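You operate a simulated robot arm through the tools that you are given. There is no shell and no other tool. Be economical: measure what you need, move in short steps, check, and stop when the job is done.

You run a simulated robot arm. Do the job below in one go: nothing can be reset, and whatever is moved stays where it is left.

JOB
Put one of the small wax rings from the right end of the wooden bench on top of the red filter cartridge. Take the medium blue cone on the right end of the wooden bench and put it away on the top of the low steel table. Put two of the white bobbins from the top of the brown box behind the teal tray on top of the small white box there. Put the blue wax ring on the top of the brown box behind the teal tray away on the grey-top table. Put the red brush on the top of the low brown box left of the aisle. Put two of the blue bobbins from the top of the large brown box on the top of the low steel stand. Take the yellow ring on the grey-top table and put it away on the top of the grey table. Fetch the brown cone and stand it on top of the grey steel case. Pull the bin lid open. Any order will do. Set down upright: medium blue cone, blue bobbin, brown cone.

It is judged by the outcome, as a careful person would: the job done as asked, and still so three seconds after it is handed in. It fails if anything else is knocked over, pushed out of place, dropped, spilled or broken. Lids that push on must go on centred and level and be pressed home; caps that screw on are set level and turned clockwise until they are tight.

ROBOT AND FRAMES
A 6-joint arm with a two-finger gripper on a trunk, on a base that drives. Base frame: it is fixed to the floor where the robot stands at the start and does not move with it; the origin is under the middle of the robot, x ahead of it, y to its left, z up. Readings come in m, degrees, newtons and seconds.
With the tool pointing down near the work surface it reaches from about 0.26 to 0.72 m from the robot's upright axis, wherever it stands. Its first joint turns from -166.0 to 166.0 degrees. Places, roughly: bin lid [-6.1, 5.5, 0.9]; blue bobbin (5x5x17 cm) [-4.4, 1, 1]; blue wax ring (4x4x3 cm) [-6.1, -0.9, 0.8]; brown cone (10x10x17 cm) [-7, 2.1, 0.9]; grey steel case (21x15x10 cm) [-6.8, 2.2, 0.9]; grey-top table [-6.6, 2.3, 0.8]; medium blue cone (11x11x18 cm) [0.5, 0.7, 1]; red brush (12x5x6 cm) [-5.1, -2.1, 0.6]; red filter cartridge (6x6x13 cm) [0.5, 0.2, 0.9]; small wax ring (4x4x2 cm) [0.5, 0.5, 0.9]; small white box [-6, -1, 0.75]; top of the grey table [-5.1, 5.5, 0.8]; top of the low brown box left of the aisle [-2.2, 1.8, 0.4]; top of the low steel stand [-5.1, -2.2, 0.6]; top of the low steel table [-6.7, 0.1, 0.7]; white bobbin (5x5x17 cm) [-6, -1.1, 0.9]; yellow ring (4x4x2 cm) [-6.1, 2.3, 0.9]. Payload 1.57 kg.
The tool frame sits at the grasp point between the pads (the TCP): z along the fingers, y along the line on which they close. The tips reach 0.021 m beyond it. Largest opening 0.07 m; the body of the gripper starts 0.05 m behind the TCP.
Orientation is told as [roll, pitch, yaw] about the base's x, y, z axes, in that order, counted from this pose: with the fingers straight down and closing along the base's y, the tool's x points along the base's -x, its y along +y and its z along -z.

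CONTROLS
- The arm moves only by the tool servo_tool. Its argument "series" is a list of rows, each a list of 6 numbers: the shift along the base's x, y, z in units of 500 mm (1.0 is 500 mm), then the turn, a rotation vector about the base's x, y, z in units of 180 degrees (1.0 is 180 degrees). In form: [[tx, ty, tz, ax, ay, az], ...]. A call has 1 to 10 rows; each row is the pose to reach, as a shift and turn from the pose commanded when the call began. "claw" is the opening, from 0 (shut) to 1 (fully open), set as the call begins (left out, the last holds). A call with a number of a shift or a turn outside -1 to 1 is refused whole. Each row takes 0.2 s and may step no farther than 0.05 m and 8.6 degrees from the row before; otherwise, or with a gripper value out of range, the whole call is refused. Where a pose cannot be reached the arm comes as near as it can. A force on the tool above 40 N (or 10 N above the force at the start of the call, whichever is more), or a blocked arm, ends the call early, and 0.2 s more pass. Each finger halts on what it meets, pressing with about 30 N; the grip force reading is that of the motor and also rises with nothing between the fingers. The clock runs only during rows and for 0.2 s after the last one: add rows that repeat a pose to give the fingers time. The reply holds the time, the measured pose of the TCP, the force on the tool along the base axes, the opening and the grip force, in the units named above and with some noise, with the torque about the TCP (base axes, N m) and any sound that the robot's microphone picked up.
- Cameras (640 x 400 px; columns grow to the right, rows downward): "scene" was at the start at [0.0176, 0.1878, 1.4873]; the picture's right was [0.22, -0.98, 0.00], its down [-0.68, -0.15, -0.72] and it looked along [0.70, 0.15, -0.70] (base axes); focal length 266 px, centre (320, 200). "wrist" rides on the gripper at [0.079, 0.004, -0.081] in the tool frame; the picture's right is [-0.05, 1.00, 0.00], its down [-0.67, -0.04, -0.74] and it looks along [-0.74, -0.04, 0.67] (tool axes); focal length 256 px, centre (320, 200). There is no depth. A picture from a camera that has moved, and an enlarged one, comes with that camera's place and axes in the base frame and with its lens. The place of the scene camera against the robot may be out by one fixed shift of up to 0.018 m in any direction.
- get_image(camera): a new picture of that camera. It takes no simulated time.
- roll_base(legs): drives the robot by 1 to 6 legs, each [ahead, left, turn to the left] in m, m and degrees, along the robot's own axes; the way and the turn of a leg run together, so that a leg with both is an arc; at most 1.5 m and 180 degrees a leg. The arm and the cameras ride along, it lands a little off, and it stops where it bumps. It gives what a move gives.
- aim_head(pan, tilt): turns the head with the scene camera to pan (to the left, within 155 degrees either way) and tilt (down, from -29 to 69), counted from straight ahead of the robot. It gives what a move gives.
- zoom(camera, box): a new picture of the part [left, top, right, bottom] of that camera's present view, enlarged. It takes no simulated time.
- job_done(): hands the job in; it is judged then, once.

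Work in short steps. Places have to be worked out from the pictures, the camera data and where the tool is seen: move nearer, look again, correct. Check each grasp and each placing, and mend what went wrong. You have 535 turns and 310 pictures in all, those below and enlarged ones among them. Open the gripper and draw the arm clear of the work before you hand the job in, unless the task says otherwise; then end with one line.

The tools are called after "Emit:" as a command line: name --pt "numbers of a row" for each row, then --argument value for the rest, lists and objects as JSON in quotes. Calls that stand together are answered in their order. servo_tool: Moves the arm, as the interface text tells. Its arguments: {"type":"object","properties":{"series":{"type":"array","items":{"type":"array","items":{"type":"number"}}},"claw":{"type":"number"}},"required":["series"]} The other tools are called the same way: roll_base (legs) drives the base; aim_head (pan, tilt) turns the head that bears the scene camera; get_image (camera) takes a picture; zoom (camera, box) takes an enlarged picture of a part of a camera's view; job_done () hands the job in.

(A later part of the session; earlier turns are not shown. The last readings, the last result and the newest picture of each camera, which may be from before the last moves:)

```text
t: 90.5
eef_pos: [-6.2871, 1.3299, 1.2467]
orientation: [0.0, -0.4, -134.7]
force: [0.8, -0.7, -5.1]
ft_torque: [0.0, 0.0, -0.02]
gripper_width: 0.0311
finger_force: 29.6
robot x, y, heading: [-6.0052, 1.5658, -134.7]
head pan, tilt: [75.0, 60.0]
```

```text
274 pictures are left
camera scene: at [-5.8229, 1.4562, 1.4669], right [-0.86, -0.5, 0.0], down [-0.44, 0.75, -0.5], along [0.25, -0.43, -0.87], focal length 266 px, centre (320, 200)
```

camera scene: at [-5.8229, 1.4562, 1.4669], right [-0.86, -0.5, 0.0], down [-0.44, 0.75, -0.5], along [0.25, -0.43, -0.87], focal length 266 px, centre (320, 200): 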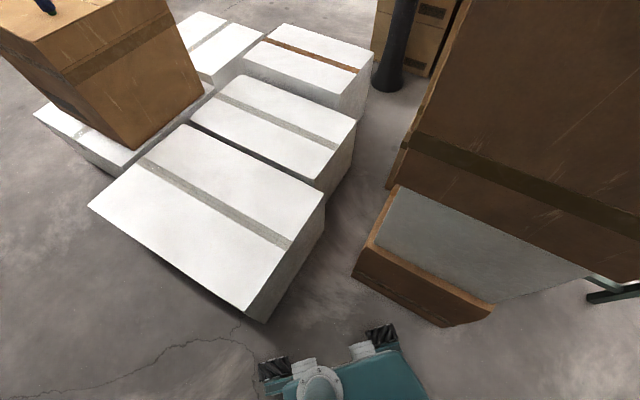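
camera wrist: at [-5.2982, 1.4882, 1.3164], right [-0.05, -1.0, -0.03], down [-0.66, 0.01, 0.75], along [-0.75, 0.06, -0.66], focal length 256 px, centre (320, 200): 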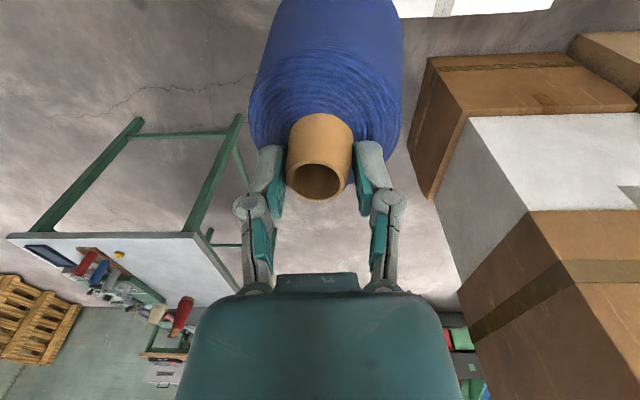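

I'm through the gap. I'll straighten to face −x, move ahead and look toward the low steel table.

Emit:
roll_base --legs '[[0, 0, -45], [0.75, 0.02, 0]]'

Emit:
aim_head --pan 60 --tilt 45

Emit:
get_image --camera "scene"

Emit:
aim_head --pan -60 --tilt 45

Emit:
get_image --camera "scene"

```text
t: 96.5
eef_pos: [-7.1161, 1.5742, 1.2468]
orientation: [0.0, -0.3, -179.7]
force: [-0.6, -0.2, -5.6]
ft_torque: [0.02, 0.01, -0.02]
gripper_width: 0.0309
finger_force: 29.6
robot x, y, heading: [-6.751, 1.5437, -179.8]
head pan, tilt: [75.0, 60.0]
```

```text
t: 97.3
eef_pos: [-7.116, 1.5738, 1.2465]
orientation: [-0.1, -0.3, -179.6]
force: [0.0, -0.1, -5.8]
ft_torque: [0.02, 0.01, 0.02]
gripper_width: 0.031
finger_force: 30.1
robot x, y, heading: [-6.752, 1.5419, -179.8]
head pan, tilt: [60.0, 45.0]
```

```text
273 pictures are left
camera scene: at [-6.733, 1.3312, 1.4863], right [-0.87, 0.5, 0.0], down [0.35, 0.61, -0.71], along [-0.35, -0.61, -0.71], focal length 266 px, centre (320, 200)
```

scene: 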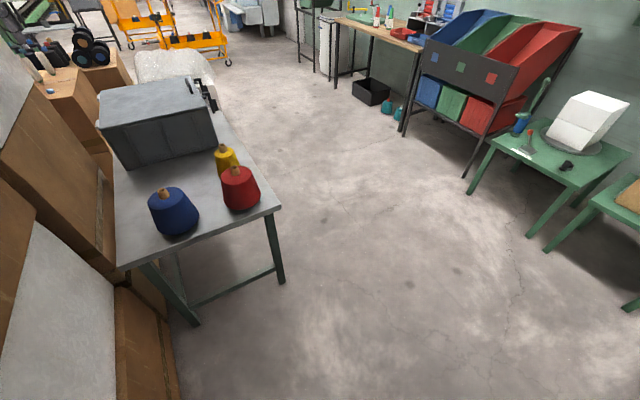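

```text
t: 99.3
eef_pos: [-7.1152, 1.5741, 1.2463]
orientation: [0.0, -0.4, -179.8]
force: [0.3, 0.3, -6.9]
ft_torque: [0.03, 0.0, 0.02]
gripper_width: 0.0307
finger_force: 30.2
robot x, y, heading: [-6.747, 1.5436, -179.7]
head pan, tilt: [-60.0, 45.0]
```

```text
272 pictures are left
camera scene: at [-6.7337, 1.4721, 1.4865], right [0.86, 0.5, 0.0], down [0.36, -0.61, -0.71], along [-0.36, 0.61, -0.71], focal length 266 px, centre (320, 200)
```

scene: 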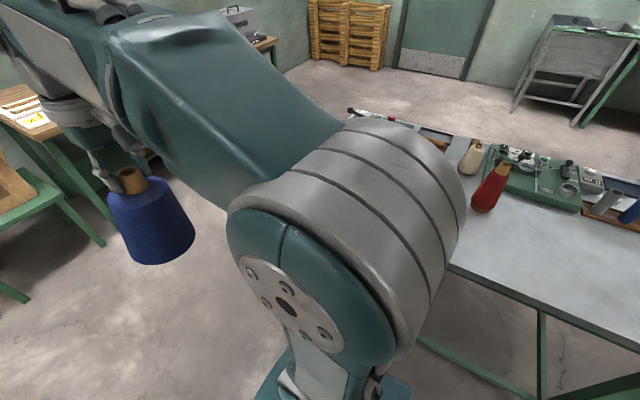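

That's the low steel table: blue, red and yellow cones near its front edge, a grey case farther back, and a free spot near (−6.60, 0.26). I'll strafe left beside the table and look at it.

Emit:
roll_base --legs '[[0, 0.6, 0]]'

Emit:
aim_head --pan 80 --tilt 50

Emit:
get_image --camera "scene"

```text
t: 102.7
eef_pos: [-7.1138, 0.9796, 1.2457]
orientation: [0.1, -0.3, -179.8]
force: [-0.1, 1.1, -5.8]
ft_torque: [0.03, -0.02, 0.01]
gripper_width: 0.0308
finger_force: 29.9
robot x, y, heading: [-6.7481, 0.9478, -180.0]
head pan, tilt: [-60.0, 45.0]
```

```text
t: 104.9
eef_pos: [-7.1137, 0.976, 1.2464]
orientation: [0.0, -0.3, -179.7]
force: [-0.4, 0.0, -6.5]
ft_torque: [0.02, 0.0, 0.0]
gripper_width: 0.031
finger_force: 30.1
robot x, y, heading: [-6.7447, 0.9453, -179.8]
head pan, tilt: [80.0, 50.0]
```

```text
271 pictures are left
camera scene: at [-6.7049, 0.7266, 1.4795], right [-0.98, 0.17, 0.0], down [0.13, 0.75, -0.64], along [-0.11, -0.63, -0.77], focal length 266 px, centre (320, 200)
```

scene: 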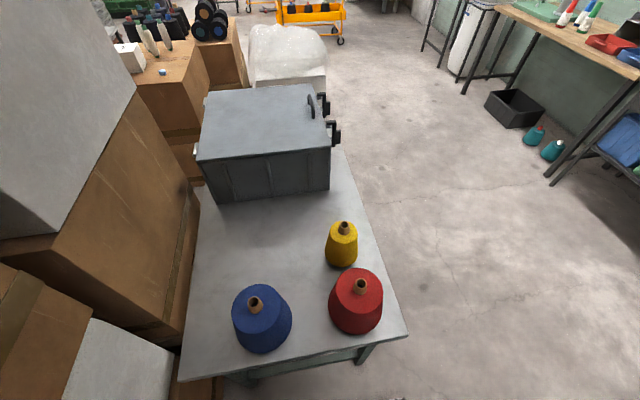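

The free spot (−6.63, 0.28) is in reach, about 0.22 m from each neighbour. I'll swing the cone around toward it at carrying height.

Emit:
servo_tool --pt "-0.013 -0.092 0 0 0 0" --pt "-0.026 -0.185 0 0 0 0" --pt "-0.039 -0.277 0 0 0 0" --pt "-0.052 -0.37 0 0 0 0" --pt "-0.064 -0.462 0 0 0 0" --pt "-0.024 -0.55 0 0 0 0" --pt "0.016 -0.638 0 0 0 0" --pt "0.056 -0.726 0 0 0 0" --pt "0.096 -0.814 0 0 0 0" --pt "0.136 -0.9 0 0 0 0"

Emit:
servo_tool --pt "0.085 -0.048 0 0 0 0" --pt "0.17 -0.097 0 0 0 0" --pt "0.25 -0.146 0 0 0 0" --pt "0.33 -0.195 0 0 0 0" --pt "0.41 -0.244 0 0 0 0" --pt "0.49 -0.293 0 0 0 0" --pt "0.57 -0.342 0 0 0 0" --pt "0.65 -0.391 0 0 0 0" --pt "0.73 -0.44 0 0 0 0" --pt "0.73 -0.44 0 0 0 0"

Emit:
get_image --camera "scene"

```text
t: 107.1
eef_pos: [-7.0468, 0.5217, 1.2453]
orientation: [-0.2, -0.3, -180.0]
force: [-0.6, -0.9, -5.8]
ft_torque: [0.01, 0.01, 0.01]
gripper_width: 0.031
finger_force: 29.9
robot x, y, heading: [-6.7481, 0.9429, -179.8]
head pan, tilt: [80.0, 50.0]
```

```text
t: 109.3
eef_pos: [-6.6975, 0.3448, 1.2243]
orientation: [-0.1, -0.4, -179.8]
force: [0.1, -0.1, -6.8]
ft_torque: [0.03, 0.04, 0.01]
gripper_width: 0.0311
finger_force: 30.0
out of reach, approached as far as the arm can: row 7, 8, 9, 10
robot x, y, heading: [-6.7485, 0.944, -179.9]
head pan, tilt: [80.0, 50.0]
```

```text
270 pictures are left
camera scene: at [-6.7034, 0.7224, 1.4788], right [-0.98, 0.17, 0.0], down [0.13, 0.76, -0.64], along [-0.11, -0.63, -0.77], focal length 266 px, centre (320, 200)
```

scene: 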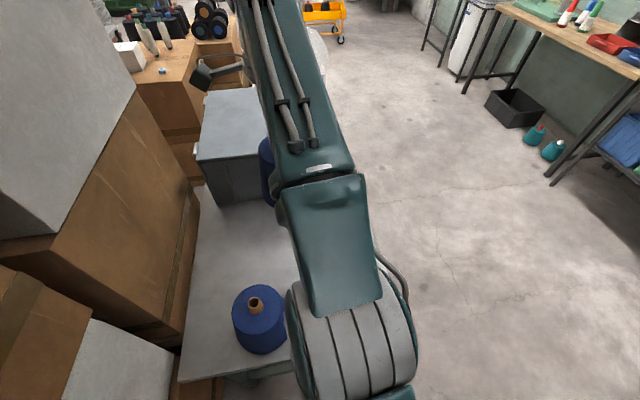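

High up, reach is limited; it stopped at (−6.70, 0.345). I'll lower a bit here, where it's clear of the cones, and read the result.

Emit:
servo_tool --pt "0 0 -0.06 0 0 0" --pt "0 0 -0.12 0 0 0" --pt "0 0 -0.18 0 0 0" --pt "0 0 -0.24 0 0 0" --pt "0 0 -0.24 0 0 0"

```text
t: 110.5
eef_pos: [-6.6993, 0.3452, 1.1035]
orientation: [-0.1, -0.4, -179.8]
force: [-0.7, 0.4, -5.5]
ft_torque: [0.05, -0.02, 0.0]
gripper_width: 0.0309
finger_force: 29.8
robot x, y, heading: [-6.745, 0.943, -179.8]
head pan, tilt: [80.0, 50.0]
```

Now I'll shift over the free spot and lower to z≈1.03.

Emit:
servo_tool --pt "0.05 -0.045 -0.02 0 0 0" --pt "0.1 -0.09 -0.05 0 0 0" --pt "0.138 -0.13 -0.09 0 0 0" --pt "0.138 -0.13 -0.14 0 0 0" --pt "0.138 -0.13 -0.14 0 0 0"

Emit:
get_image --camera "wrist"

Emit:
get_image --camera "scene"

```text
t: 111.7
eef_pos: [-6.6287, 0.2817, 1.0331]
orientation: [-0.1, -0.4, -179.8]
force: [0.2, -0.2, -5.2]
ft_torque: [0.04, 0.0, 0.03]
gripper_width: 0.0307
finger_force: 30.2
robot x, y, heading: [-6.7452, 0.9413, -179.6]
head pan, tilt: [80.0, 50.0]
```

```text
269 pictures are left
camera wrist: at [-6.5495, 0.2779, 1.1138], right [-0.05, -1.0, 0.0], down [-0.66, 0.03, 0.75], along [-0.75, 0.04, -0.66], focal length 256 px, centre (320, 200)
```

wrist: 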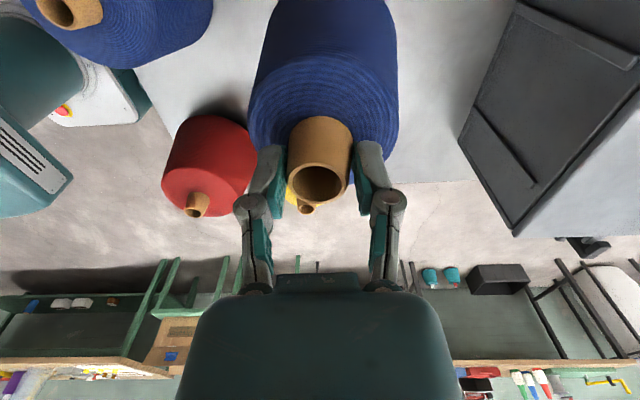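

```text
268 pictures are left
camera scene: at [-6.7031, 0.7226, 1.4787], right [-0.98, 0.17, 0.0], down [0.13, 0.76, -0.64], along [-0.11, -0.63, -0.77], focal length 266 px, centre (320, 200)
```

scene: 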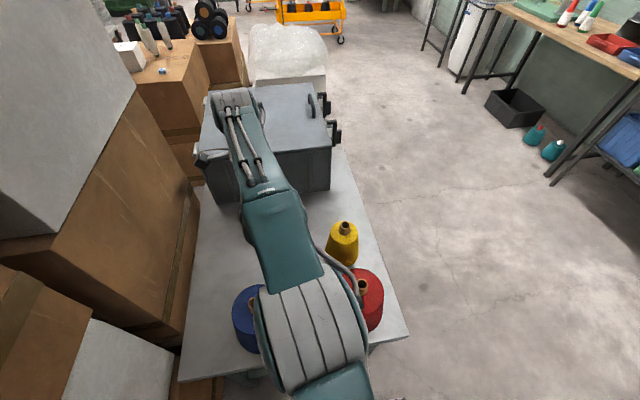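

It's clear all round. I'll lower toward the table and then in fine steps.

Emit:
servo_tool --pt "0 0 -0.06 0 0 0" --pt "0 0 -0.12 0 0 0" --pt "0 0 -0.18 0 0 0" --pt "0 0 -0.22 0 0 0" --pt "0 0 -0.22 0 0 0"

Emit:
servo_tool --pt "0 0 -0.01 0 0 0" --pt "0 0 -0.02 0 0 0" --pt "0 0 -0.03 0 0 0" --pt "0 0 -0.04 0 0 0" --pt "0 0 -0.05 0 0 0" --pt "0 0 -0.06 0 0 0" --pt "0 0 -0.07 0 0 0" --pt "0 0 -0.08 0 0 0"

```text
t: 112.9
eef_pos: [-6.6291, 0.2799, 0.9232]
orientation: [-0.1, -0.5, -179.7]
force: [-0.1, 1.5, -6.8]
ft_torque: [0.06, -0.01, 0.04]
gripper_width: 0.0311
finger_force: 30.5
robot x, y, heading: [-6.7479, 0.9463, -180.0]
head pan, tilt: [80.0, 50.0]
```

```text
t: 114.7
eef_pos: [-6.6308, 0.2813, 0.8813]
orientation: [-0.1, -0.5, -179.8]
force: [-0.3, -0.1, -6.4]
ft_torque: [0.03, 0.01, 0.0]
gripper_width: 0.0309
finger_force: 30.4
robot x, y, heading: [-6.7469, 0.9395, -180.1]
head pan, tilt: [80.0, 50.0]
```

Not in contact yet; continuing in 3 mm steps.

Emit:
servo_tool --pt "0 0 -0.006 0 0 0" --pt "0 0 -0.012 0 0 0" --pt "0 0 -0.018 0 0 0" --pt "0 0 -0.024 0 0 0"

Emit:
get_image --camera "wrist"

```text
t: 115.7
eef_pos: [-6.63, 0.2805, 0.8758]
orientation: [0.4, -0.4, -179.8]
force: [-3.1, -3.5, 20.6]
ft_torque: [0.07, 0.33, 0.03]
gripper_width: 0.031
finger_force: 29.9
robot x, y, heading: [-6.7474, 0.9458, -179.9]
head pan, tilt: [80.0, 50.0]
```

```text
267 pictures are left
camera wrist: at [-6.551, 0.2772, 0.956], right [-0.05, -1.0, 0.01], down [-0.66, 0.04, 0.75], along [-0.75, 0.03, -0.66], focal length 256 px, centre (320, 200)
```

wrist: 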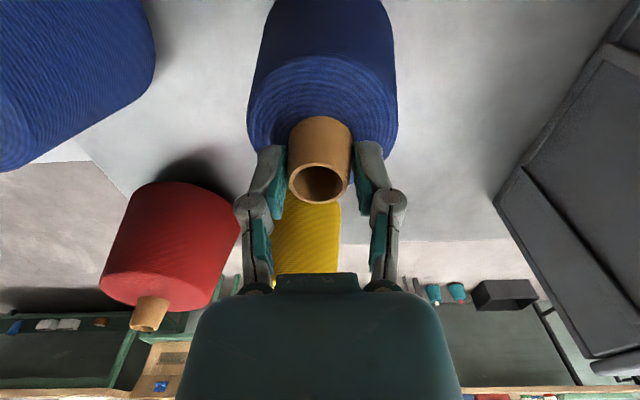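

The base is on the table (20 N). I'll ease off, open and lift away.

Emit:
servo_tool --pt "0 0 0.008 0 0 0" --pt "0 0 0.008 0 0 0"

Emit:
servo_tool --pt "0 0 0 0 0 0" --pt "0 0 0 0 0 0" --pt "0 0 0 0 0 0" --pt "0 0 0.04 0 0 0" --pt "0 0 0.12 0 0 0" --pt "0 0 0.2 0 0 0" --pt "0 0 0.28 0 0 0" --pt "0 0 0.36 0 0 0" --claw 1

Emit:
get_image --camera "wrist"

```text
t: 116.3
eef_pos: [-6.6307, 0.2806, 0.8749]
orientation: [0.0, -0.4, -179.7]
force: [-1.1, -6.2, 12.7]
ft_torque: [-0.61, 0.23, 0.01]
gripper_width: 0.0309
finger_force: 30.0
robot x, y, heading: [-6.7492, 0.9416, -179.9]
head pan, tilt: [80.0, 50.0]
```

```text
t: 118.1
eef_pos: [-6.6312, 0.2805, 1.055]
orientation: [-0.1, -0.4, -179.8]
force: [0.0, 0.1, -0.6]
ft_torque: [0.0, 0.02, 0.0]
gripper_width: 0.07
finger_force: 0.0
robot x, y, heading: [-6.7493, 0.9398, -179.9]
head pan, tilt: [80.0, 50.0]
```

```text
266 pictures are left
camera wrist: at [-6.5513, 0.2767, 1.1357], right [-0.05, -1.0, 0.0], down [-0.66, 0.03, 0.75], along [-0.75, 0.04, -0.66], focal length 256 px, centre (320, 200)
```

wrist: 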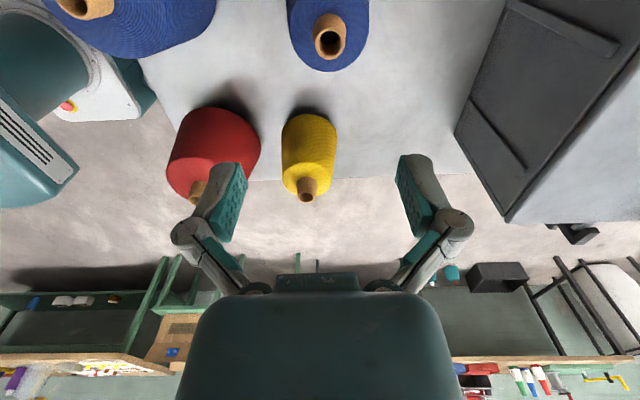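

The cone stands upright on the low table. I'll fold the arm back along the same route and head for the grey-top table.

Emit:
servo_tool --pt "-0.083 0.048 0.022 0 0 0" --pt "-0.166 0.096 0.044 0 0 0" --pt "-0.249 0.144 0.066 0 0 0" --pt "-0.332 0.192 0.088 0 0 0" --pt "-0.415 0.24 0.11 0 0 0" --pt "-0.498 0.288 0.132 0 0 0" --pt "-0.581 0.336 0.154 0 0 0" --pt "-0.664 0.384 0.176 0 0 0" --pt "-0.747 0.432 0.198 0 0 0" --pt "-0.83 0.48 0.22 0 0 0"

Emit:
servo_tool --pt "-0.04 0.088 0.01 0 0 0" --pt "-0.08 0.176 0.02 0 0 0" --pt "-0.12 0.264 0.03 0 0 0" --pt "-0.16 0.352 0.04 0 0 0" --pt "-0.19 0.44 0.05 0 0 0" --pt "-0.19 0.53 0.06 0 0 0" --pt "-0.17 0.62 0.07 0 0 0" --pt "-0.14 0.71 0.08 0 0 0" --pt "-0.13 0.8 0.08 0 0 0" --pt "-0.13 0.89 0.08 0 0 0"

Emit:
roll_base --legs '[[0, -0.65, 0]]'

Emit:
aim_head --pan -75 --tilt 45

Emit:
get_image --camera "scene"

```text
t: 120.3
eef_pos: [-7.0461, 0.5207, 1.166]
orientation: [0.0, -0.4, -179.7]
force: [-0.7, -0.1, 0.6]
ft_torque: [0.01, 0.0, 0.01]
gripper_width: 0.0698
finger_force: 0.3
robot x, y, heading: [-6.749, 0.9457, -179.7]
head pan, tilt: [80.0, 50.0]
```

```text
t: 122.5
eef_pos: [-7.1103, 0.9677, 1.2049]
orientation: [0.0, -0.3, -179.9]
force: [0.6, -0.5, -0.4]
ft_torque: [0.0, 0.03, -0.01]
gripper_width: 0.0701
finger_force: 0.0
robot x, y, heading: [-6.7478, 0.9461, -179.7]
head pan, tilt: [80.0, 50.0]
```

```text
t: 126.2
eef_pos: [-7.1138, 1.6139, 1.2046]
orientation: [-0.1, -0.4, -179.5]
force: [0.3, -0.9, -0.4]
ft_torque: [0.04, 0.02, 0.03]
gripper_width: 0.0701
finger_force: 0.1
robot x, y, heading: [-6.7526, 1.592, -179.6]
head pan, tilt: [80.0, 50.0]
```

```text
t: 128.6
eef_pos: [-7.1136, 1.6143, 1.2045]
orientation: [0.0, -0.3, -179.5]
force: [0.1, -0.7, -0.3]
ft_torque: [-0.05, 0.01, 0.02]
gripper_width: 0.07
finger_force: 0.0
robot x, y, heading: [-6.7494, 1.5929, -179.8]
head pan, tilt: [-75.0, 45.0]
```

```text
265 pictures are left
camera scene: at [-6.7146, 1.5309, 1.4865], right [0.96, 0.27, 0.0], down [0.19, -0.68, -0.71], along [-0.19, 0.68, -0.71], focal length 266 px, centre (320, 200)
```

scene: 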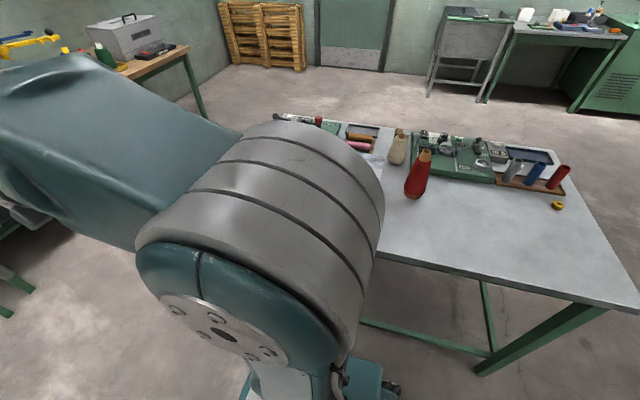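

The elbow blocks this view. I'll swing the arm to the right and turn the wrist camera to look across the grey-top table.

Emit:
servo_tool --pt "0.025 0.09 0 0 0 -0.047" --pt "0.05 0.18 0 0 0 -0.094" --pt "0.075 0.27 0 0 0 -0.141" --pt "0.1 0.36 0 0 0 -0.188" --pt "0.128 0.45 0 0 0 -0.235" --pt "0.2 0.49 0 0 0 -0.282" --pt "0.27 0.54 0 0 0 -0.329" --pt "0.34 0.59 0 0 0 -0.376" --pt "0.41 0.64 0 0 0 -0.423" --pt "0.48 0.676 0 0 0 -0.47"

Emit:
get_image --camera "wrist"

Emit:
get_image --camera "scene"

```text
t: 130.8
eef_pos: [-6.8742, 1.9553, 1.2041]
orientation: [0.0, -0.4, 95.8]
force: [-0.1, -0.3, 0.5]
ft_torque: [-0.04, -0.03, 0.04]
gripper_width: 0.0701
finger_force: 0.1
robot x, y, heading: [-6.7485, 1.594, -179.7]
head pan, tilt: [-75.0, 45.0]
```

```text
264 pictures are left
camera wrist: at [-6.8699, 1.8752, 1.2851], right [-1.0, -0.05, 0.0], down [-0.03, 0.66, 0.75], along [-0.04, 0.75, -0.66], focal length 256 px, centre (320, 200)
```

wrist: 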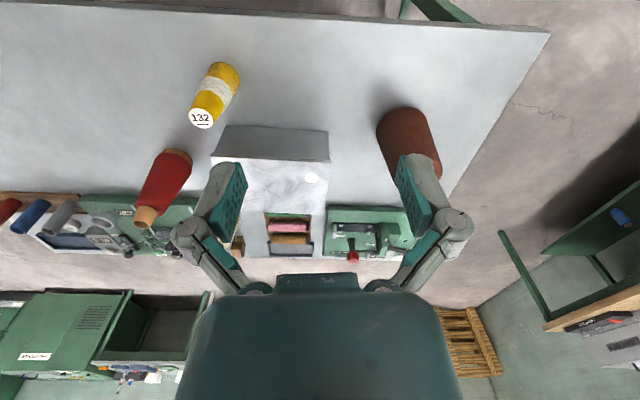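

```text
263 pictures are left
camera scene: at [-6.714, 1.5329, 1.4866], right [0.96, 0.27, 0.0], down [0.19, -0.68, -0.71], along [-0.19, 0.68, -0.71], focal length 266 px, centre (320, 200)
```

scene: 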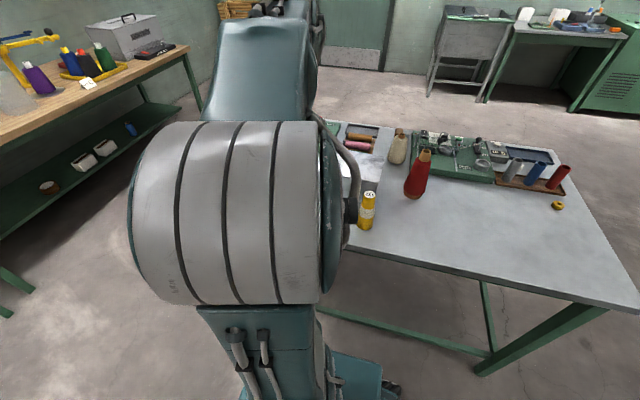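

The wrist view shows the brown cone near (−7.06, 2.17) and the grey case's front at y≈2.19, x −6.905…−6.69. I'll strafe a little closer and shift the wrist toward the cone.

Emit:
roll_base --legs '[[0, -0.1, 0]]'

Emit:
servo_tool --pt "-0.06 0 0 0 0 -0.02" --pt "-0.13 -0.02 0 0 0 -0.033" --pt "-0.2 -0.04 0 0 0 -0.033" --pt "-0.26 -0.06 0 0 0 -0.033" --pt "-0.26 -0.06 0 0 0 -0.033"

Emit:
get_image --camera "wrist"

```text
t: 131.9
eef_pos: [-6.8741, 2.0329, 1.2088]
orientation: [-0.1, -1.1, 95.9]
force: [0.3, -0.9, 1.2]
ft_torque: [0.02, 0.04, 0.04]
gripper_width: 0.0696
finger_force: 0.0
robot x, y, heading: [-6.7523, 1.6838, -179.6]
head pan, tilt: [-75.0, 45.0]
```

```text
t: 133.1
eef_pos: [-7.0049, 2.0159, 1.2051]
orientation: [0.0, -0.5, 90.1]
force: [-0.6, 0.3, -0.6]
ft_torque: [0.02, 0.0, 0.02]
gripper_width: 0.0698
finger_force: 0.1
robot x, y, heading: [-6.7487, 1.6849, -179.7]
head pan, tilt: [-75.0, 45.0]
```

```text
262 pictures are left
camera wrist: at [-7.0099, 1.9357, 1.2861], right [-1.0, 0.05, 0.0], down [0.04, 0.66, 0.75], along [0.04, 0.75, -0.66], focal length 256 px, centre (320, 200)
```

wrist: 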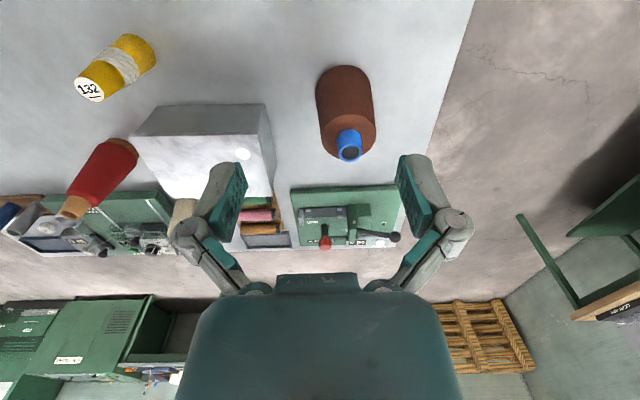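

The cone's blue tip is near (−7.04, 2.178, 0.97). I'll zoom on the case top to check for a knob, and on the tip.

Emit:
zoom --camera "wrist" --box '[120, 60, 440, 260]'

```text
2.00 times, centred on (280, 160) of wrist
camera zoom: at [-7.0099, 1.9357, 1.2861], right [-1.0, 0.05, 0.0], down [0.04, 0.66, 0.75], along [0.04, 0.75, -0.66], focal length 512 px, centre (400, 280)
```

zoom: 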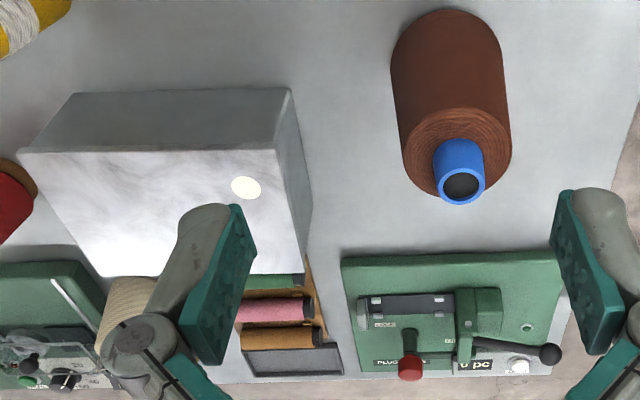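

The case top is flat; the dot is just a mark. I'll move above the brown cone's tip.

Emit:
servo_tool --pt "-0.018 0.08 -0.04 0 0 0" --pt "-0.037 0.16 -0.08 0 0 0" --pt "-0.056 0.24 -0.12 0 0 0" --pt "-0.074 0.324 -0.17 0 0 0" --pt "-0.074 0.324 -0.25 0 0 0" --pt "-0.074 0.324 -0.25 0 0 0"

Emit:
get_image --camera "wrist"

```text
t: 134.5
eef_pos: [-7.042, 2.1853, 1.0759]
orientation: [0.1, -0.2, 90.0]
force: [0.6, -0.7, 1.0]
ft_torque: [-0.01, -0.01, -0.03]
gripper_width: 0.07
finger_force: 0.1
robot x, y, heading: [-6.7519, 1.6843, -179.7]
head pan, tilt: [-75.0, 45.0]
```

```text
260 pictures are left
camera wrist: at [-7.0466, 2.1056, 1.1582], right [-1.0, 0.05, 0.0], down [0.04, 0.66, 0.75], along [0.04, 0.75, -0.66], focal length 256 px, centre (320, 200)
```

wrist: 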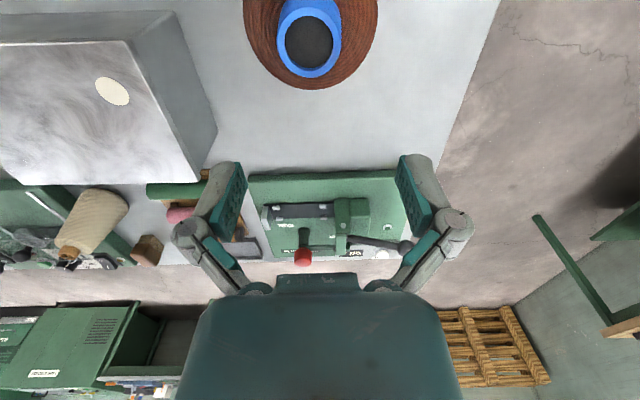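

Triangulating the two views: tip at (−7.038, 2.154, 1.002), so this table top is about 0.83. I'll correct and recheck.

Emit:
servo_tool --pt "0.008 -0.063 0 0 0 0" --pt "0.008 -0.063 -0.05 0 0 0" --pt "0.008 -0.063 -0.05 0 0 0"

Emit:
get_image --camera "wrist"

```text
t: 135.3
eef_pos: [-7.0361, 2.1542, 1.0531]
orientation: [0.0, -0.1, 90.1]
force: [-0.1, 0.1, 0.6]
ft_torque: [-0.01, 0.0, 0.01]
gripper_width: 0.07
finger_force: 0.2
robot x, y, heading: [-6.7511, 1.6832, -179.6]
head pan, tilt: [-75.0, 45.0]
```

```text
259 pictures are left
camera wrist: at [-7.0419, 2.0747, 1.1338], right [-1.0, 0.05, 0.0], down [0.04, 0.66, 0.75], along [0.04, 0.75, -0.67], focal length 256 px, centre (320, 200)
```

wrist: 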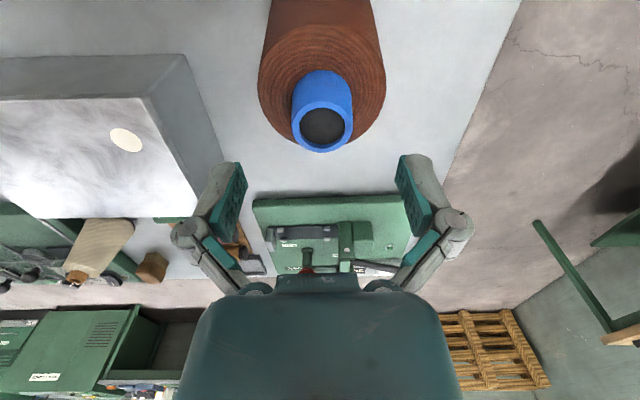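

Well aligned. I'll descend and grip.

Emit:
servo_tool --pt "0 0.003 -0.05 0 0 0" --pt "0 0.003 -0.106 0 0 0" --pt "0 0.003 -0.106 0 0 0"

Emit:
servo_tool --pt "0 0 0 0 0 0" --pt "0 0 0 0 0 0" --pt "0 0 0 0 0 0" --claw 0

Emit:
servo_tool --pt "0 0 0.04 0 0 0" --pt "0 0 0.12 0 0 0" --pt "0 0 0.2 0 0 0" --pt "0 0 0.3 0 0 0" --pt "0 0 0.3 0 0 0"

Emit:
get_image --camera "wrist"

```text
t: 136.1
eef_pos: [-7.0371, 2.156, 1.0]
orientation: [-0.1, -0.3, 89.9]
force: [-0.3, -0.9, 0.0]
ft_torque: [0.0, -0.03, 0.04]
gripper_width: 0.0701
finger_force: 0.2
robot x, y, heading: [-6.7531, 1.6837, -179.7]
head pan, tilt: [-75.0, 45.0]
```

```text
t: 136.5
eef_pos: [-7.0365, 2.1549, 1.0098]
orientation: [0.3, -1.2, 90.1]
force: [-3.8, -0.1, 23.9]
ft_torque: [0.14, -0.15, -0.01]
gripper_width: 0.0337
finger_force: 29.9
robot x, y, heading: [-6.7492, 1.6831, -179.8]
head pan, tilt: [-75.0, 45.0]
stopped in row 2: the force on the tool passed its limit at 52 N (the readings are from after the stop); the commanded pose is now the measured one
```

```text
t: 137.7
eef_pos: [-7.0369, 2.1578, 1.1563]
orientation: [0.0, -0.7, 90.0]
force: [0.4, -0.3, -5.7]
ft_torque: [0.01, -0.01, 0.0]
gripper_width: 0.0337
finger_force: 29.7
robot x, y, heading: [-6.7503, 1.6845, -179.9]
head pan, tilt: [-75.0, 45.0]
```

```text
258 pictures are left
camera wrist: at [-7.0409, 2.0773, 1.2369], right [-1.0, 0.05, 0.0], down [0.04, 0.66, 0.75], along [0.04, 0.75, -0.66], focal length 256 px, centre (320, 200)
```

wrist: 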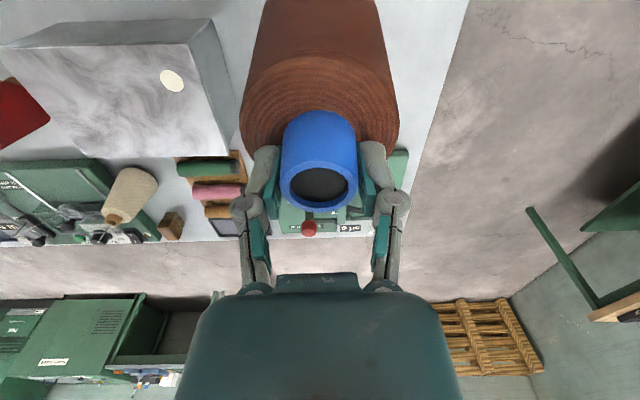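

The cone is held. I'll raise a bit and carry it over to the case centre (−6.79, 2.25).

Emit:
servo_tool --pt "0 0 0.06 0 0 0" --pt "0.08 0.03 0.06 0 0 0" --pt "0.165 0.06 0.06 0 0 0" --pt "0.25 0.09 0.06 0 0 0" --pt "0.335 0.12 0.06 0 0 0" --pt "0.42 0.15 0.06 0 0 0" --pt "0.494 0.184 0.06 0 0 0" --pt "0.494 0.184 0.06 0 0 0"

Emit:
get_image --camera "wrist"

Emit:
get_image --camera "scene"

```text
t: 139.5
eef_pos: [-6.7872, 2.2494, 1.185]
orientation: [0.0, -0.7, 90.0]
force: [-0.4, 0.0, -5.2]
ft_torque: [0.04, 0.01, 0.02]
gripper_width: 0.0337
finger_force: 29.7
robot x, y, heading: [-6.7504, 1.6818, -179.6]
head pan, tilt: [-75.0, 45.0]
```

```text
257 pictures are left
camera wrist: at [-6.7918, 2.1685, 1.2661], right [-1.0, 0.05, 0.0], down [0.04, 0.66, 0.75], along [0.04, 0.75, -0.66], focal length 256 px, centre (320, 200)
```

wrist: 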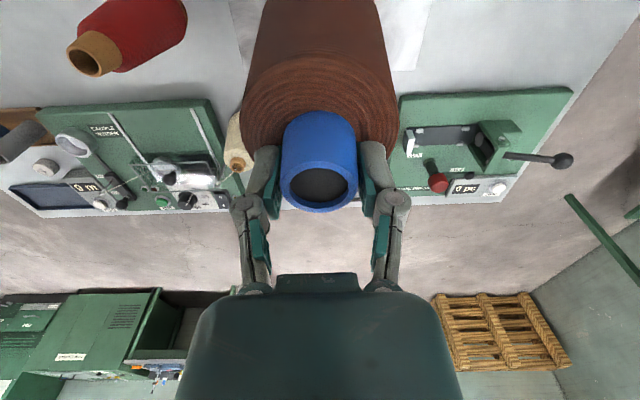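

```text
256 pictures are left
camera scene: at [-6.7147, 1.627, 1.4866], right [0.96, 0.26, 0.0], down [0.19, -0.68, -0.71], along [-0.19, 0.68, -0.71], focal length 266 px, centre (320, 200)
```

scene: 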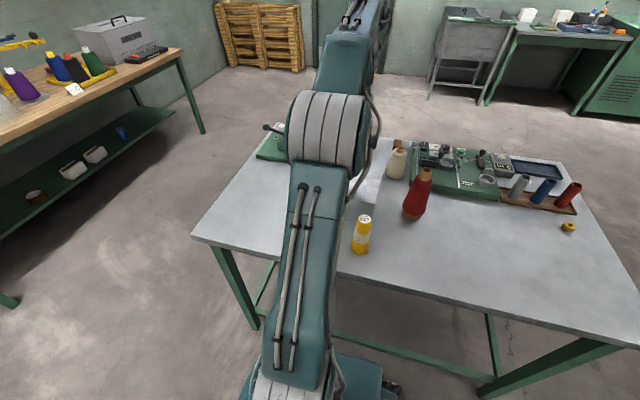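

It's over the case, so I'll lower and then feel for contact.

Emit:
servo_tool --pt "0 0 -0.06 0 0 0" --pt "0 0 -0.11 0 0 0" --pt "0 0 -0.116 0 0 0" --pt "0 0 -0.122 0 0 0" --pt "0 0 -0.128 0 0 0" --pt "0 0 -0.134 0 0 0" --pt "0 0 -0.14 0 0 0"

Emit:
get_image --camera "wrist"

```text
t: 141.1
eef_pos: [-6.7888, 2.2489, 1.1168]
orientation: [0.0, -0.6, 90.0]
force: [0.2, -0.8, -5.0]
ft_torque: [0.05, 0.01, 0.01]
gripper_width: 0.0337
finger_force: 30.0
robot x, y, heading: [-6.7528, 1.683, -179.7]
head pan, tilt: [-75.0, 45.0]
```

```text
255 pictures are left
camera wrist: at [-6.7931, 2.1686, 1.1963], right [-1.0, 0.05, 0.0], down [0.04, 0.66, 0.75], along [0.04, 0.75, -0.66], focal length 256 px, centre (320, 200)
```

wrist: 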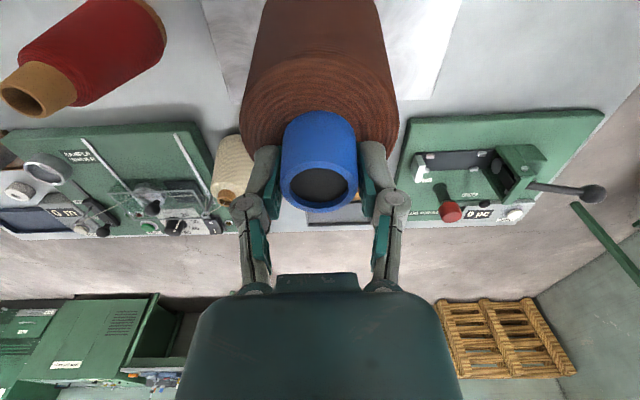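

Both case edges show evenly on either side. I'll continue down to contact.

Emit:
servo_tool --pt "0 0 -0.005 0 0 0" --pt "0 0 -0.01 0 0 0" --pt "0 0 -0.015 0 0 0" --pt "0 0 -0.02 0 0 0" --pt "0 0 -0.025 0 0 0"

```text
t: 142.5
eef_pos: [-6.7891, 2.2486, 1.1093]
orientation: [0.1, -1.3, 90.0]
force: [-1.2, -7.5, 11.9]
ft_torque: [-0.98, -0.16, -0.13]
gripper_width: 0.0336
finger_force: 29.9
robot x, y, heading: [-6.7526, 1.6838, -179.8]
head pan, tilt: [-75.0, 45.0]
stopped in row 5: the force on the tool passed its limit at 55 N (the readings are from after the stop); the commanded pose is now the measured one
```

Contact with the case top. I'll release, wait, and lift.

Emit:
servo_tool --pt "0 0 0 0 0 0" --pt "0 0 0 0 0 0" --pt "0 0 0 0 0 0" --pt "0 0 0.03 0 0 0" --pt "0 0 0.1 0 0 0" --pt "0 0 0.18 0 0 0" --pt "0 -0.06 0.18 0 0 0" --pt "0 -0.14 0.18 0 0 0" --pt "0 -0.22 0.18 0 0 0" --claw 1

Emit:
get_image --camera "wrist"

```text
t: 144.5
eef_pos: [-6.7891, 2.1362, 1.1977]
orientation: [0.1, -1.4, 90.0]
force: [0.2, -0.4, 0.2]
ft_torque: [0.01, -0.01, 0.02]
gripper_width: 0.0701
finger_force: 0.1
robot x, y, heading: [-6.7506, 1.6882, -179.7]
head pan, tilt: [-75.0, 45.0]
```

```text
254 pictures are left
camera wrist: at [-6.7932, 2.0563, 1.2773], right [-1.0, 0.05, 0.0], down [0.04, 0.65, 0.76], along [0.04, 0.76, -0.65], focal length 256 px, centre (320, 200)
```

wrist: 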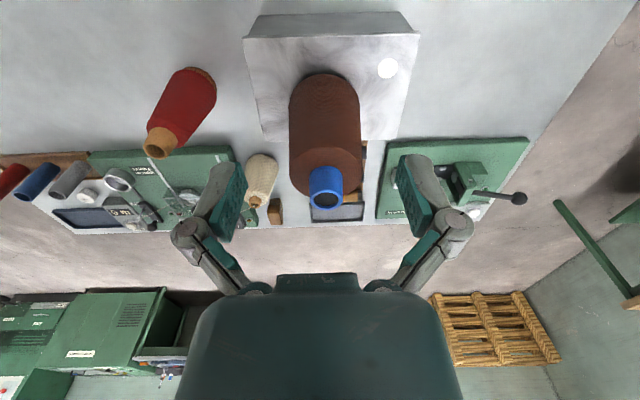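

The brown cone stands upright on the case. Next is the yellow ring at about (−6.11, 2.34): I'll retract a little and drive back along the table.

Emit:
servo_tool --pt "0 -0.08 0.02 0 0 0" --pt "0 -0.16 0.04 0 0 0"

Emit:
roll_base --legs '[[-0.55, 0, 0]]'

Emit:
get_image --camera "wrist"

```text
t: 145.1
eef_pos: [-6.7884, 2.0539, 1.2185]
orientation: [0.1, -1.5, 90.1]
force: [-0.5, -0.5, -0.9]
ft_torque: [0.02, 0.03, -0.04]
gripper_width: 0.07
finger_force: 0.1
robot x, y, heading: [-6.7499, 1.6829, -179.8]
head pan, tilt: [-75.0, 45.0]
```

```text
t: 148.2
eef_pos: [-6.243, 2.0603, 1.2177]
orientation: [0.1, -1.5, 89.8]
force: [0.0, -0.5, 0.3]
ft_torque: [0.03, 0.02, 0.01]
gripper_width: 0.07
finger_force: 0.0
robot x, y, heading: [-6.2052, 1.6867, -179.8]
head pan, tilt: [-75.0, 45.0]
```

```text
253 pictures are left
camera wrist: at [-6.2468, 1.9796, 1.297], right [-1.0, 0.06, 0.0], down [0.04, 0.65, 0.76], along [0.04, 0.76, -0.65], focal length 256 px, centre (320, 200)
```

wrist: 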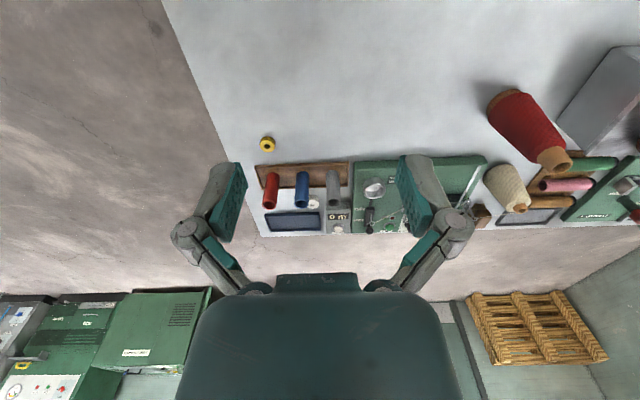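

The ring is near (−6.115, 2.315), with a bobbin tray just behind it from y≈2.38. I'll move above the ring, levelling the tool.

Emit:
servo_tool --pt "0.043 0.085 -0.02 0 0 0" --pt "0.086 0.17 -0.04 -0.004 0 0" --pt "0.129 0.255 -0.06 -0.008 0 0" --pt "0.172 0.34 -0.1 -0.008 0 0" --pt "0.215 0.425 -0.14 -0.008 0 0" --pt "0.256 0.51 -0.18 -0.008 0 0" --pt "0.256 0.51 -0.27 -0.008 0 0" --pt "0.256 0.51 -0.36 -0.008 0 0" --pt "0.256 0.51 -0.44 -0.008 0 0" --pt "0.256 0.51 -0.44 -0.008 0 0"

Emit:
get_image --camera "wrist"

```text
refused: row 4 steps farther than a row can; nothing moved
```

```text
252 pictures are left
camera wrist: at [-6.2468, 1.9796, 1.297], right [-1.0, 0.06, 0.0], down [0.04, 0.65, 0.76], along [0.04, 0.76, -0.65], focal length 256 px, centre (320, 200)
```

wrist: 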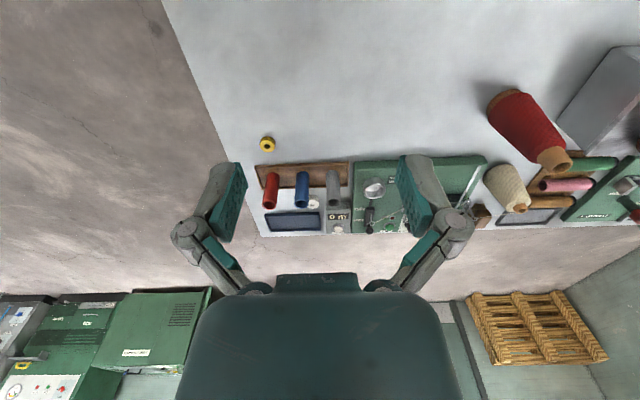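

One step was too long, so I'll resend it with gentler rows.

Emit:
servo_tool --pt "0.04 0.08 -0.02 0 0 0" --pt "0.08 0.16 -0.04 -0.004 0 0" --pt "0.12 0.24 -0.06 -0.008 0 0" --pt "0.16 0.32 -0.08 -0.008 0 0" --pt "0.2 0.4 -0.1 -0.008 0 0" --pt "0.24 0.48 -0.12 -0.008 0 0" --pt "0.256 0.51 -0.2 -0.008 0 0" --pt "0.256 0.51 -0.29 -0.008 0 0" --pt "0.256 0.51 -0.38 -0.008 0 0" --pt "0.256 0.51 -0.44 -0.008 0 0"

Emit:
get_image --camera "wrist"

```text
t: 150.4
eef_pos: [-6.112, 2.318, 0.9957]
orientation: [0.1, 0.1, 89.8]
force: [0.4, 0.1, 0.6]
ft_torque: [0.02, 0.01, -0.03]
gripper_width: 0.0696
finger_force: 0.1
robot x, y, heading: [-6.2057, 1.6853, -179.8]
head pan, tilt: [-75.0, 45.0]
```

```text
251 pictures are left
camera wrist: at [-6.1176, 2.2394, 1.0777], right [-1.0, 0.06, 0.0], down [0.04, 0.67, 0.74], along [0.04, 0.74, -0.67], focal length 256 px, centre (320, 200)
```

wrist: 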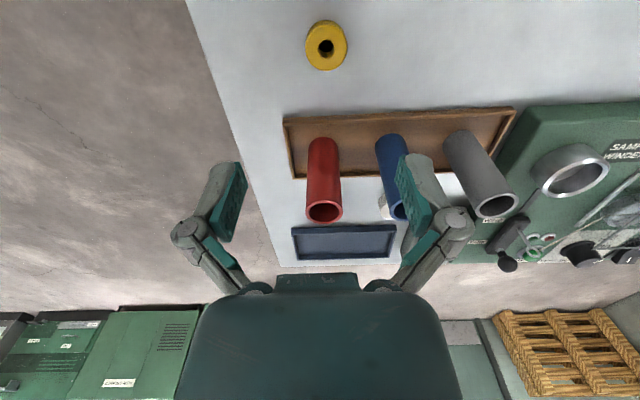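

The ring refines to (−6.119, 2.306), top ≈0.857. I'll lower nearer and recheck.

Emit:
servo_tool --pt "-0.014 -0.024 -0.07 0 0 0" --pt "-0.014 -0.024 -0.15 0 0 0" --pt "-0.014 -0.024 -0.15 0 0 0"

Emit:
get_image --camera "wrist"

```text
t: 151.2
eef_pos: [-6.1212, 2.3051, 0.9209]
orientation: [0.2, 0.0, 89.8]
force: [0.1, 0.4, 0.3]
ft_torque: [0.0, 0.01, -0.02]
gripper_width: 0.0699
finger_force: 0.0
robot x, y, heading: [-6.2045, 1.6856, -179.8]
head pan, tilt: [-75.0, 45.0]
```

```text
250 pictures are left
camera wrist: at [-6.1251, 2.2267, 1.0029], right [-1.0, 0.06, 0.0], down [0.04, 0.67, 0.74], along [0.04, 0.74, -0.67], focal length 256 px, centre (320, 200)
```

wrist: 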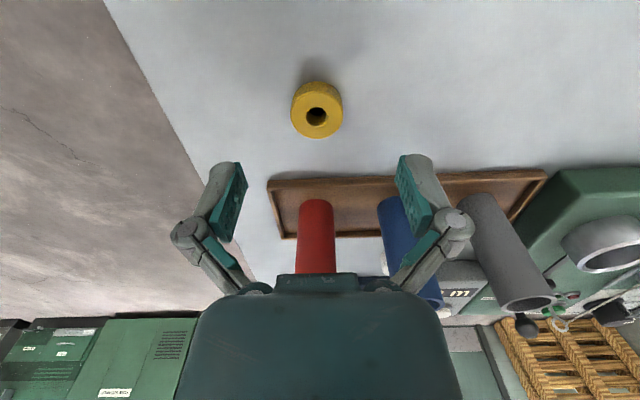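

Refined ring: (−6.118, 2.308), mid-height about 0.85. I'll descend to TCP 0.868 and close.

Emit:
servo_tool --pt "0.006 0.006 -0.05 0 0 0" --pt "0.006 0.006 -0.105 0 0 0" --pt "0.006 0.006 -0.105 0 0 0"

Emit:
servo_tool --pt "0 0 0 0 0 0" --pt "0 0 0 0 0 0" --pt "0 0 0 0 0 0" --claw 0

Emit:
get_image --camera "wrist"

```text
t: 152.0
eef_pos: [-6.1174, 2.3087, 0.8698]
orientation: [0.2, 0.1, 89.9]
force: [1.1, 0.6, 0.2]
ft_torque: [0.0, -0.01, 0.04]
gripper_width: 0.0696
finger_force: 0.1
robot x, y, heading: [-6.2038, 1.6883, -179.5]
head pan, tilt: [-75.0, 45.0]
```

```text
t: 152.8
eef_pos: [-6.1166, 2.3088, 0.8694]
orientation: [0.1, 0.1, 89.9]
force: [0.1, 0.4, 2.0]
ft_torque: [-0.03, -0.04, 0.0]
gripper_width: 0.0298
finger_force: 30.7
robot x, y, heading: [-6.2038, 1.6861, -180.1]
head pan, tilt: [-75.0, 45.0]
```

```text
249 pictures are left
camera wrist: at [-6.1219, 2.229, 0.9517], right [-1.0, 0.06, 0.0], down [0.04, 0.67, 0.74], along [0.04, 0.74, -0.67], focal length 256 px, centre (320, 200)
```

wrist: 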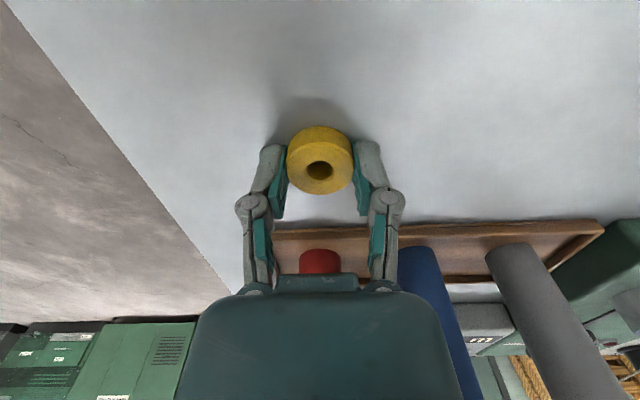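

The ring is gripped. I'll lift, retract, and look north toward the grey table and bin.

Emit:
servo_tool --pt "0 0 0.05 0 0 0" --pt "0 0 0.14 0 0 0" --pt "0 0 0.23 0 0 0" --pt "0 0 0.32 0 0 0" --pt "0 0 0.41 0 0 0" --pt "0 0 0.5 0 0 0" --pt "0 -0.07 0.56 0 0 0" --pt "0 -0.16 0.6 0 0 0" --pt "0 -0.25 0.62 0 0 0" --pt "0 -0.34 0.64 0 0 0"

Emit:
servo_tool --pt "0.0 -0.09 0.0 0 0 0" --pt "0.0 -0.18 0.0 0 0 0" --pt "0 -0.26 0 0 0 0"

Emit:
aim_head --pan -100 --tilt 15

Emit:
get_image --camera "scene"

Emit:
get_image --camera "wrist"

```text
t: 155.0
eef_pos: [-6.1183, 2.1337, 1.1898]
orientation: [0.0, 0.0, 89.8]
force: [0.0, -0.6, -0.8]
ft_torque: [-0.01, -0.01, 0.01]
gripper_width: 0.0296
finger_force: 30.0
robot x, y, heading: [-6.2063, 1.6837, -179.7]
head pan, tilt: [-75.0, 45.0]
```

```text
t: 155.8
eef_pos: [-6.1179, 2.0023, 1.19]
orientation: [0.1, 0.0, 89.9]
force: [0.0, -0.4, 0.5]
ft_torque: [0.0, -0.01, -0.02]
gripper_width: 0.0298
finger_force: 30.1
robot x, y, heading: [-6.2029, 1.6887, -179.7]
head pan, tilt: [-75.0, 45.0]
```

```text
t: 156.8
eef_pos: [-6.1172, 2.0055, 1.1891]
orientation: [0.1, 0.1, 89.7]
force: [0.2, 0.3, 0.0]
ft_torque: [0.0, 0.0, -0.04]
gripper_width: 0.0296
finger_force: 29.9
robot x, y, heading: [-6.2088, 1.6876, -179.7]
head pan, tilt: [-100.0, 15.0]
```

```text
248 pictures are left
camera scene: at [-6.1318, 1.6399, 1.5332], right [0.99, -0.17, 0.0], down [-0.04, -0.26, -0.97], along [0.16, 0.95, -0.26], focal length 266 px, centre (320, 200)
```

scene: 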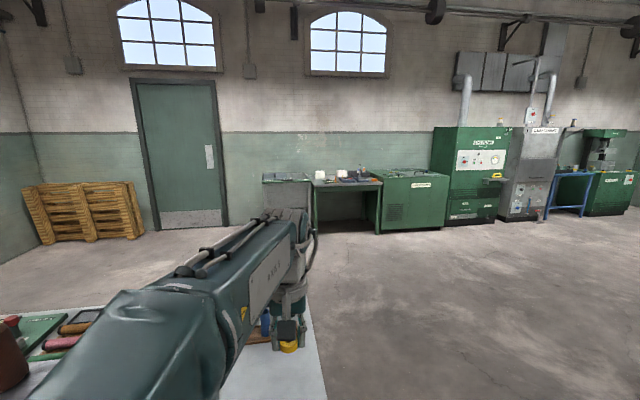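

```text
247 pictures are left
camera wrist: at [-6.1224, 1.9268, 1.2714], right [-1.0, 0.06, 0.0], down [0.04, 0.67, 0.74], along [0.04, 0.74, -0.67], focal length 256 px, centre (320, 200)
```

wrist: 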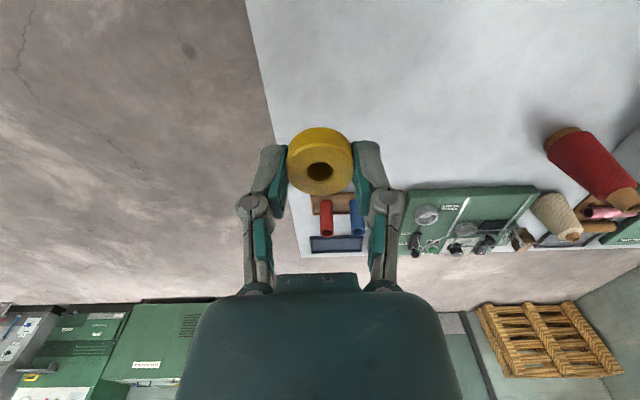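

The bin (left) and grey table (centre) stand along the north wall. I'll leave through the same diagonal gap, reversed, then turn north.

Emit:
roll_base --legs '[[-0.2, 0.115, 0], [0, 0, 45], [-0.88, 0.03, 0], [0, 0, -135]]'

Emit:
aim_head --pan 0 --tilt 25

Emit:
get_image --camera "scene"

```text
t: 170.4
eef_pos: [-5.0491, 2.0945, 1.1891]
orientation: [0.1, 0.2, 0.4]
force: [0.1, -0.2, -0.3]
ft_torque: [-0.03, 0.0, -0.05]
gripper_width: 0.0293
finger_force: 29.3
robot x, y, heading: [-5.3686, 2.1788, 90.8]
head pan, tilt: [-100.0, 15.0]
```

```text
t: 172.2
eef_pos: [-5.0493, 2.0948, 1.1892]
orientation: [0.1, 0.0, 0.4]
force: [0.1, -0.8, -0.6]
ft_torque: [-0.03, 0.02, 0.0]
gripper_width: 0.0295
finger_force: 30.0
robot x, y, heading: [-5.3687, 2.1795, 90.8]
head pan, tilt: [0.0, 25.0]
```

```text
246 pictures are left
camera scene: at [-5.5262, 2.2231, 1.5171], right [1.0, 0.01, 0.0], down [0.01, -0.42, -0.91], along [-0.01, 0.91, -0.42], focal length 266 px, centre (320, 200)
```

scene: 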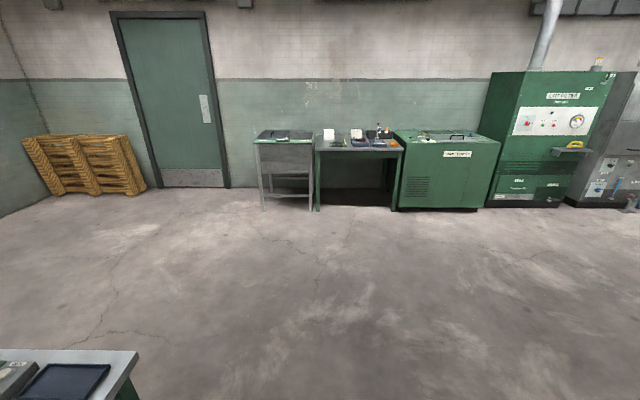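

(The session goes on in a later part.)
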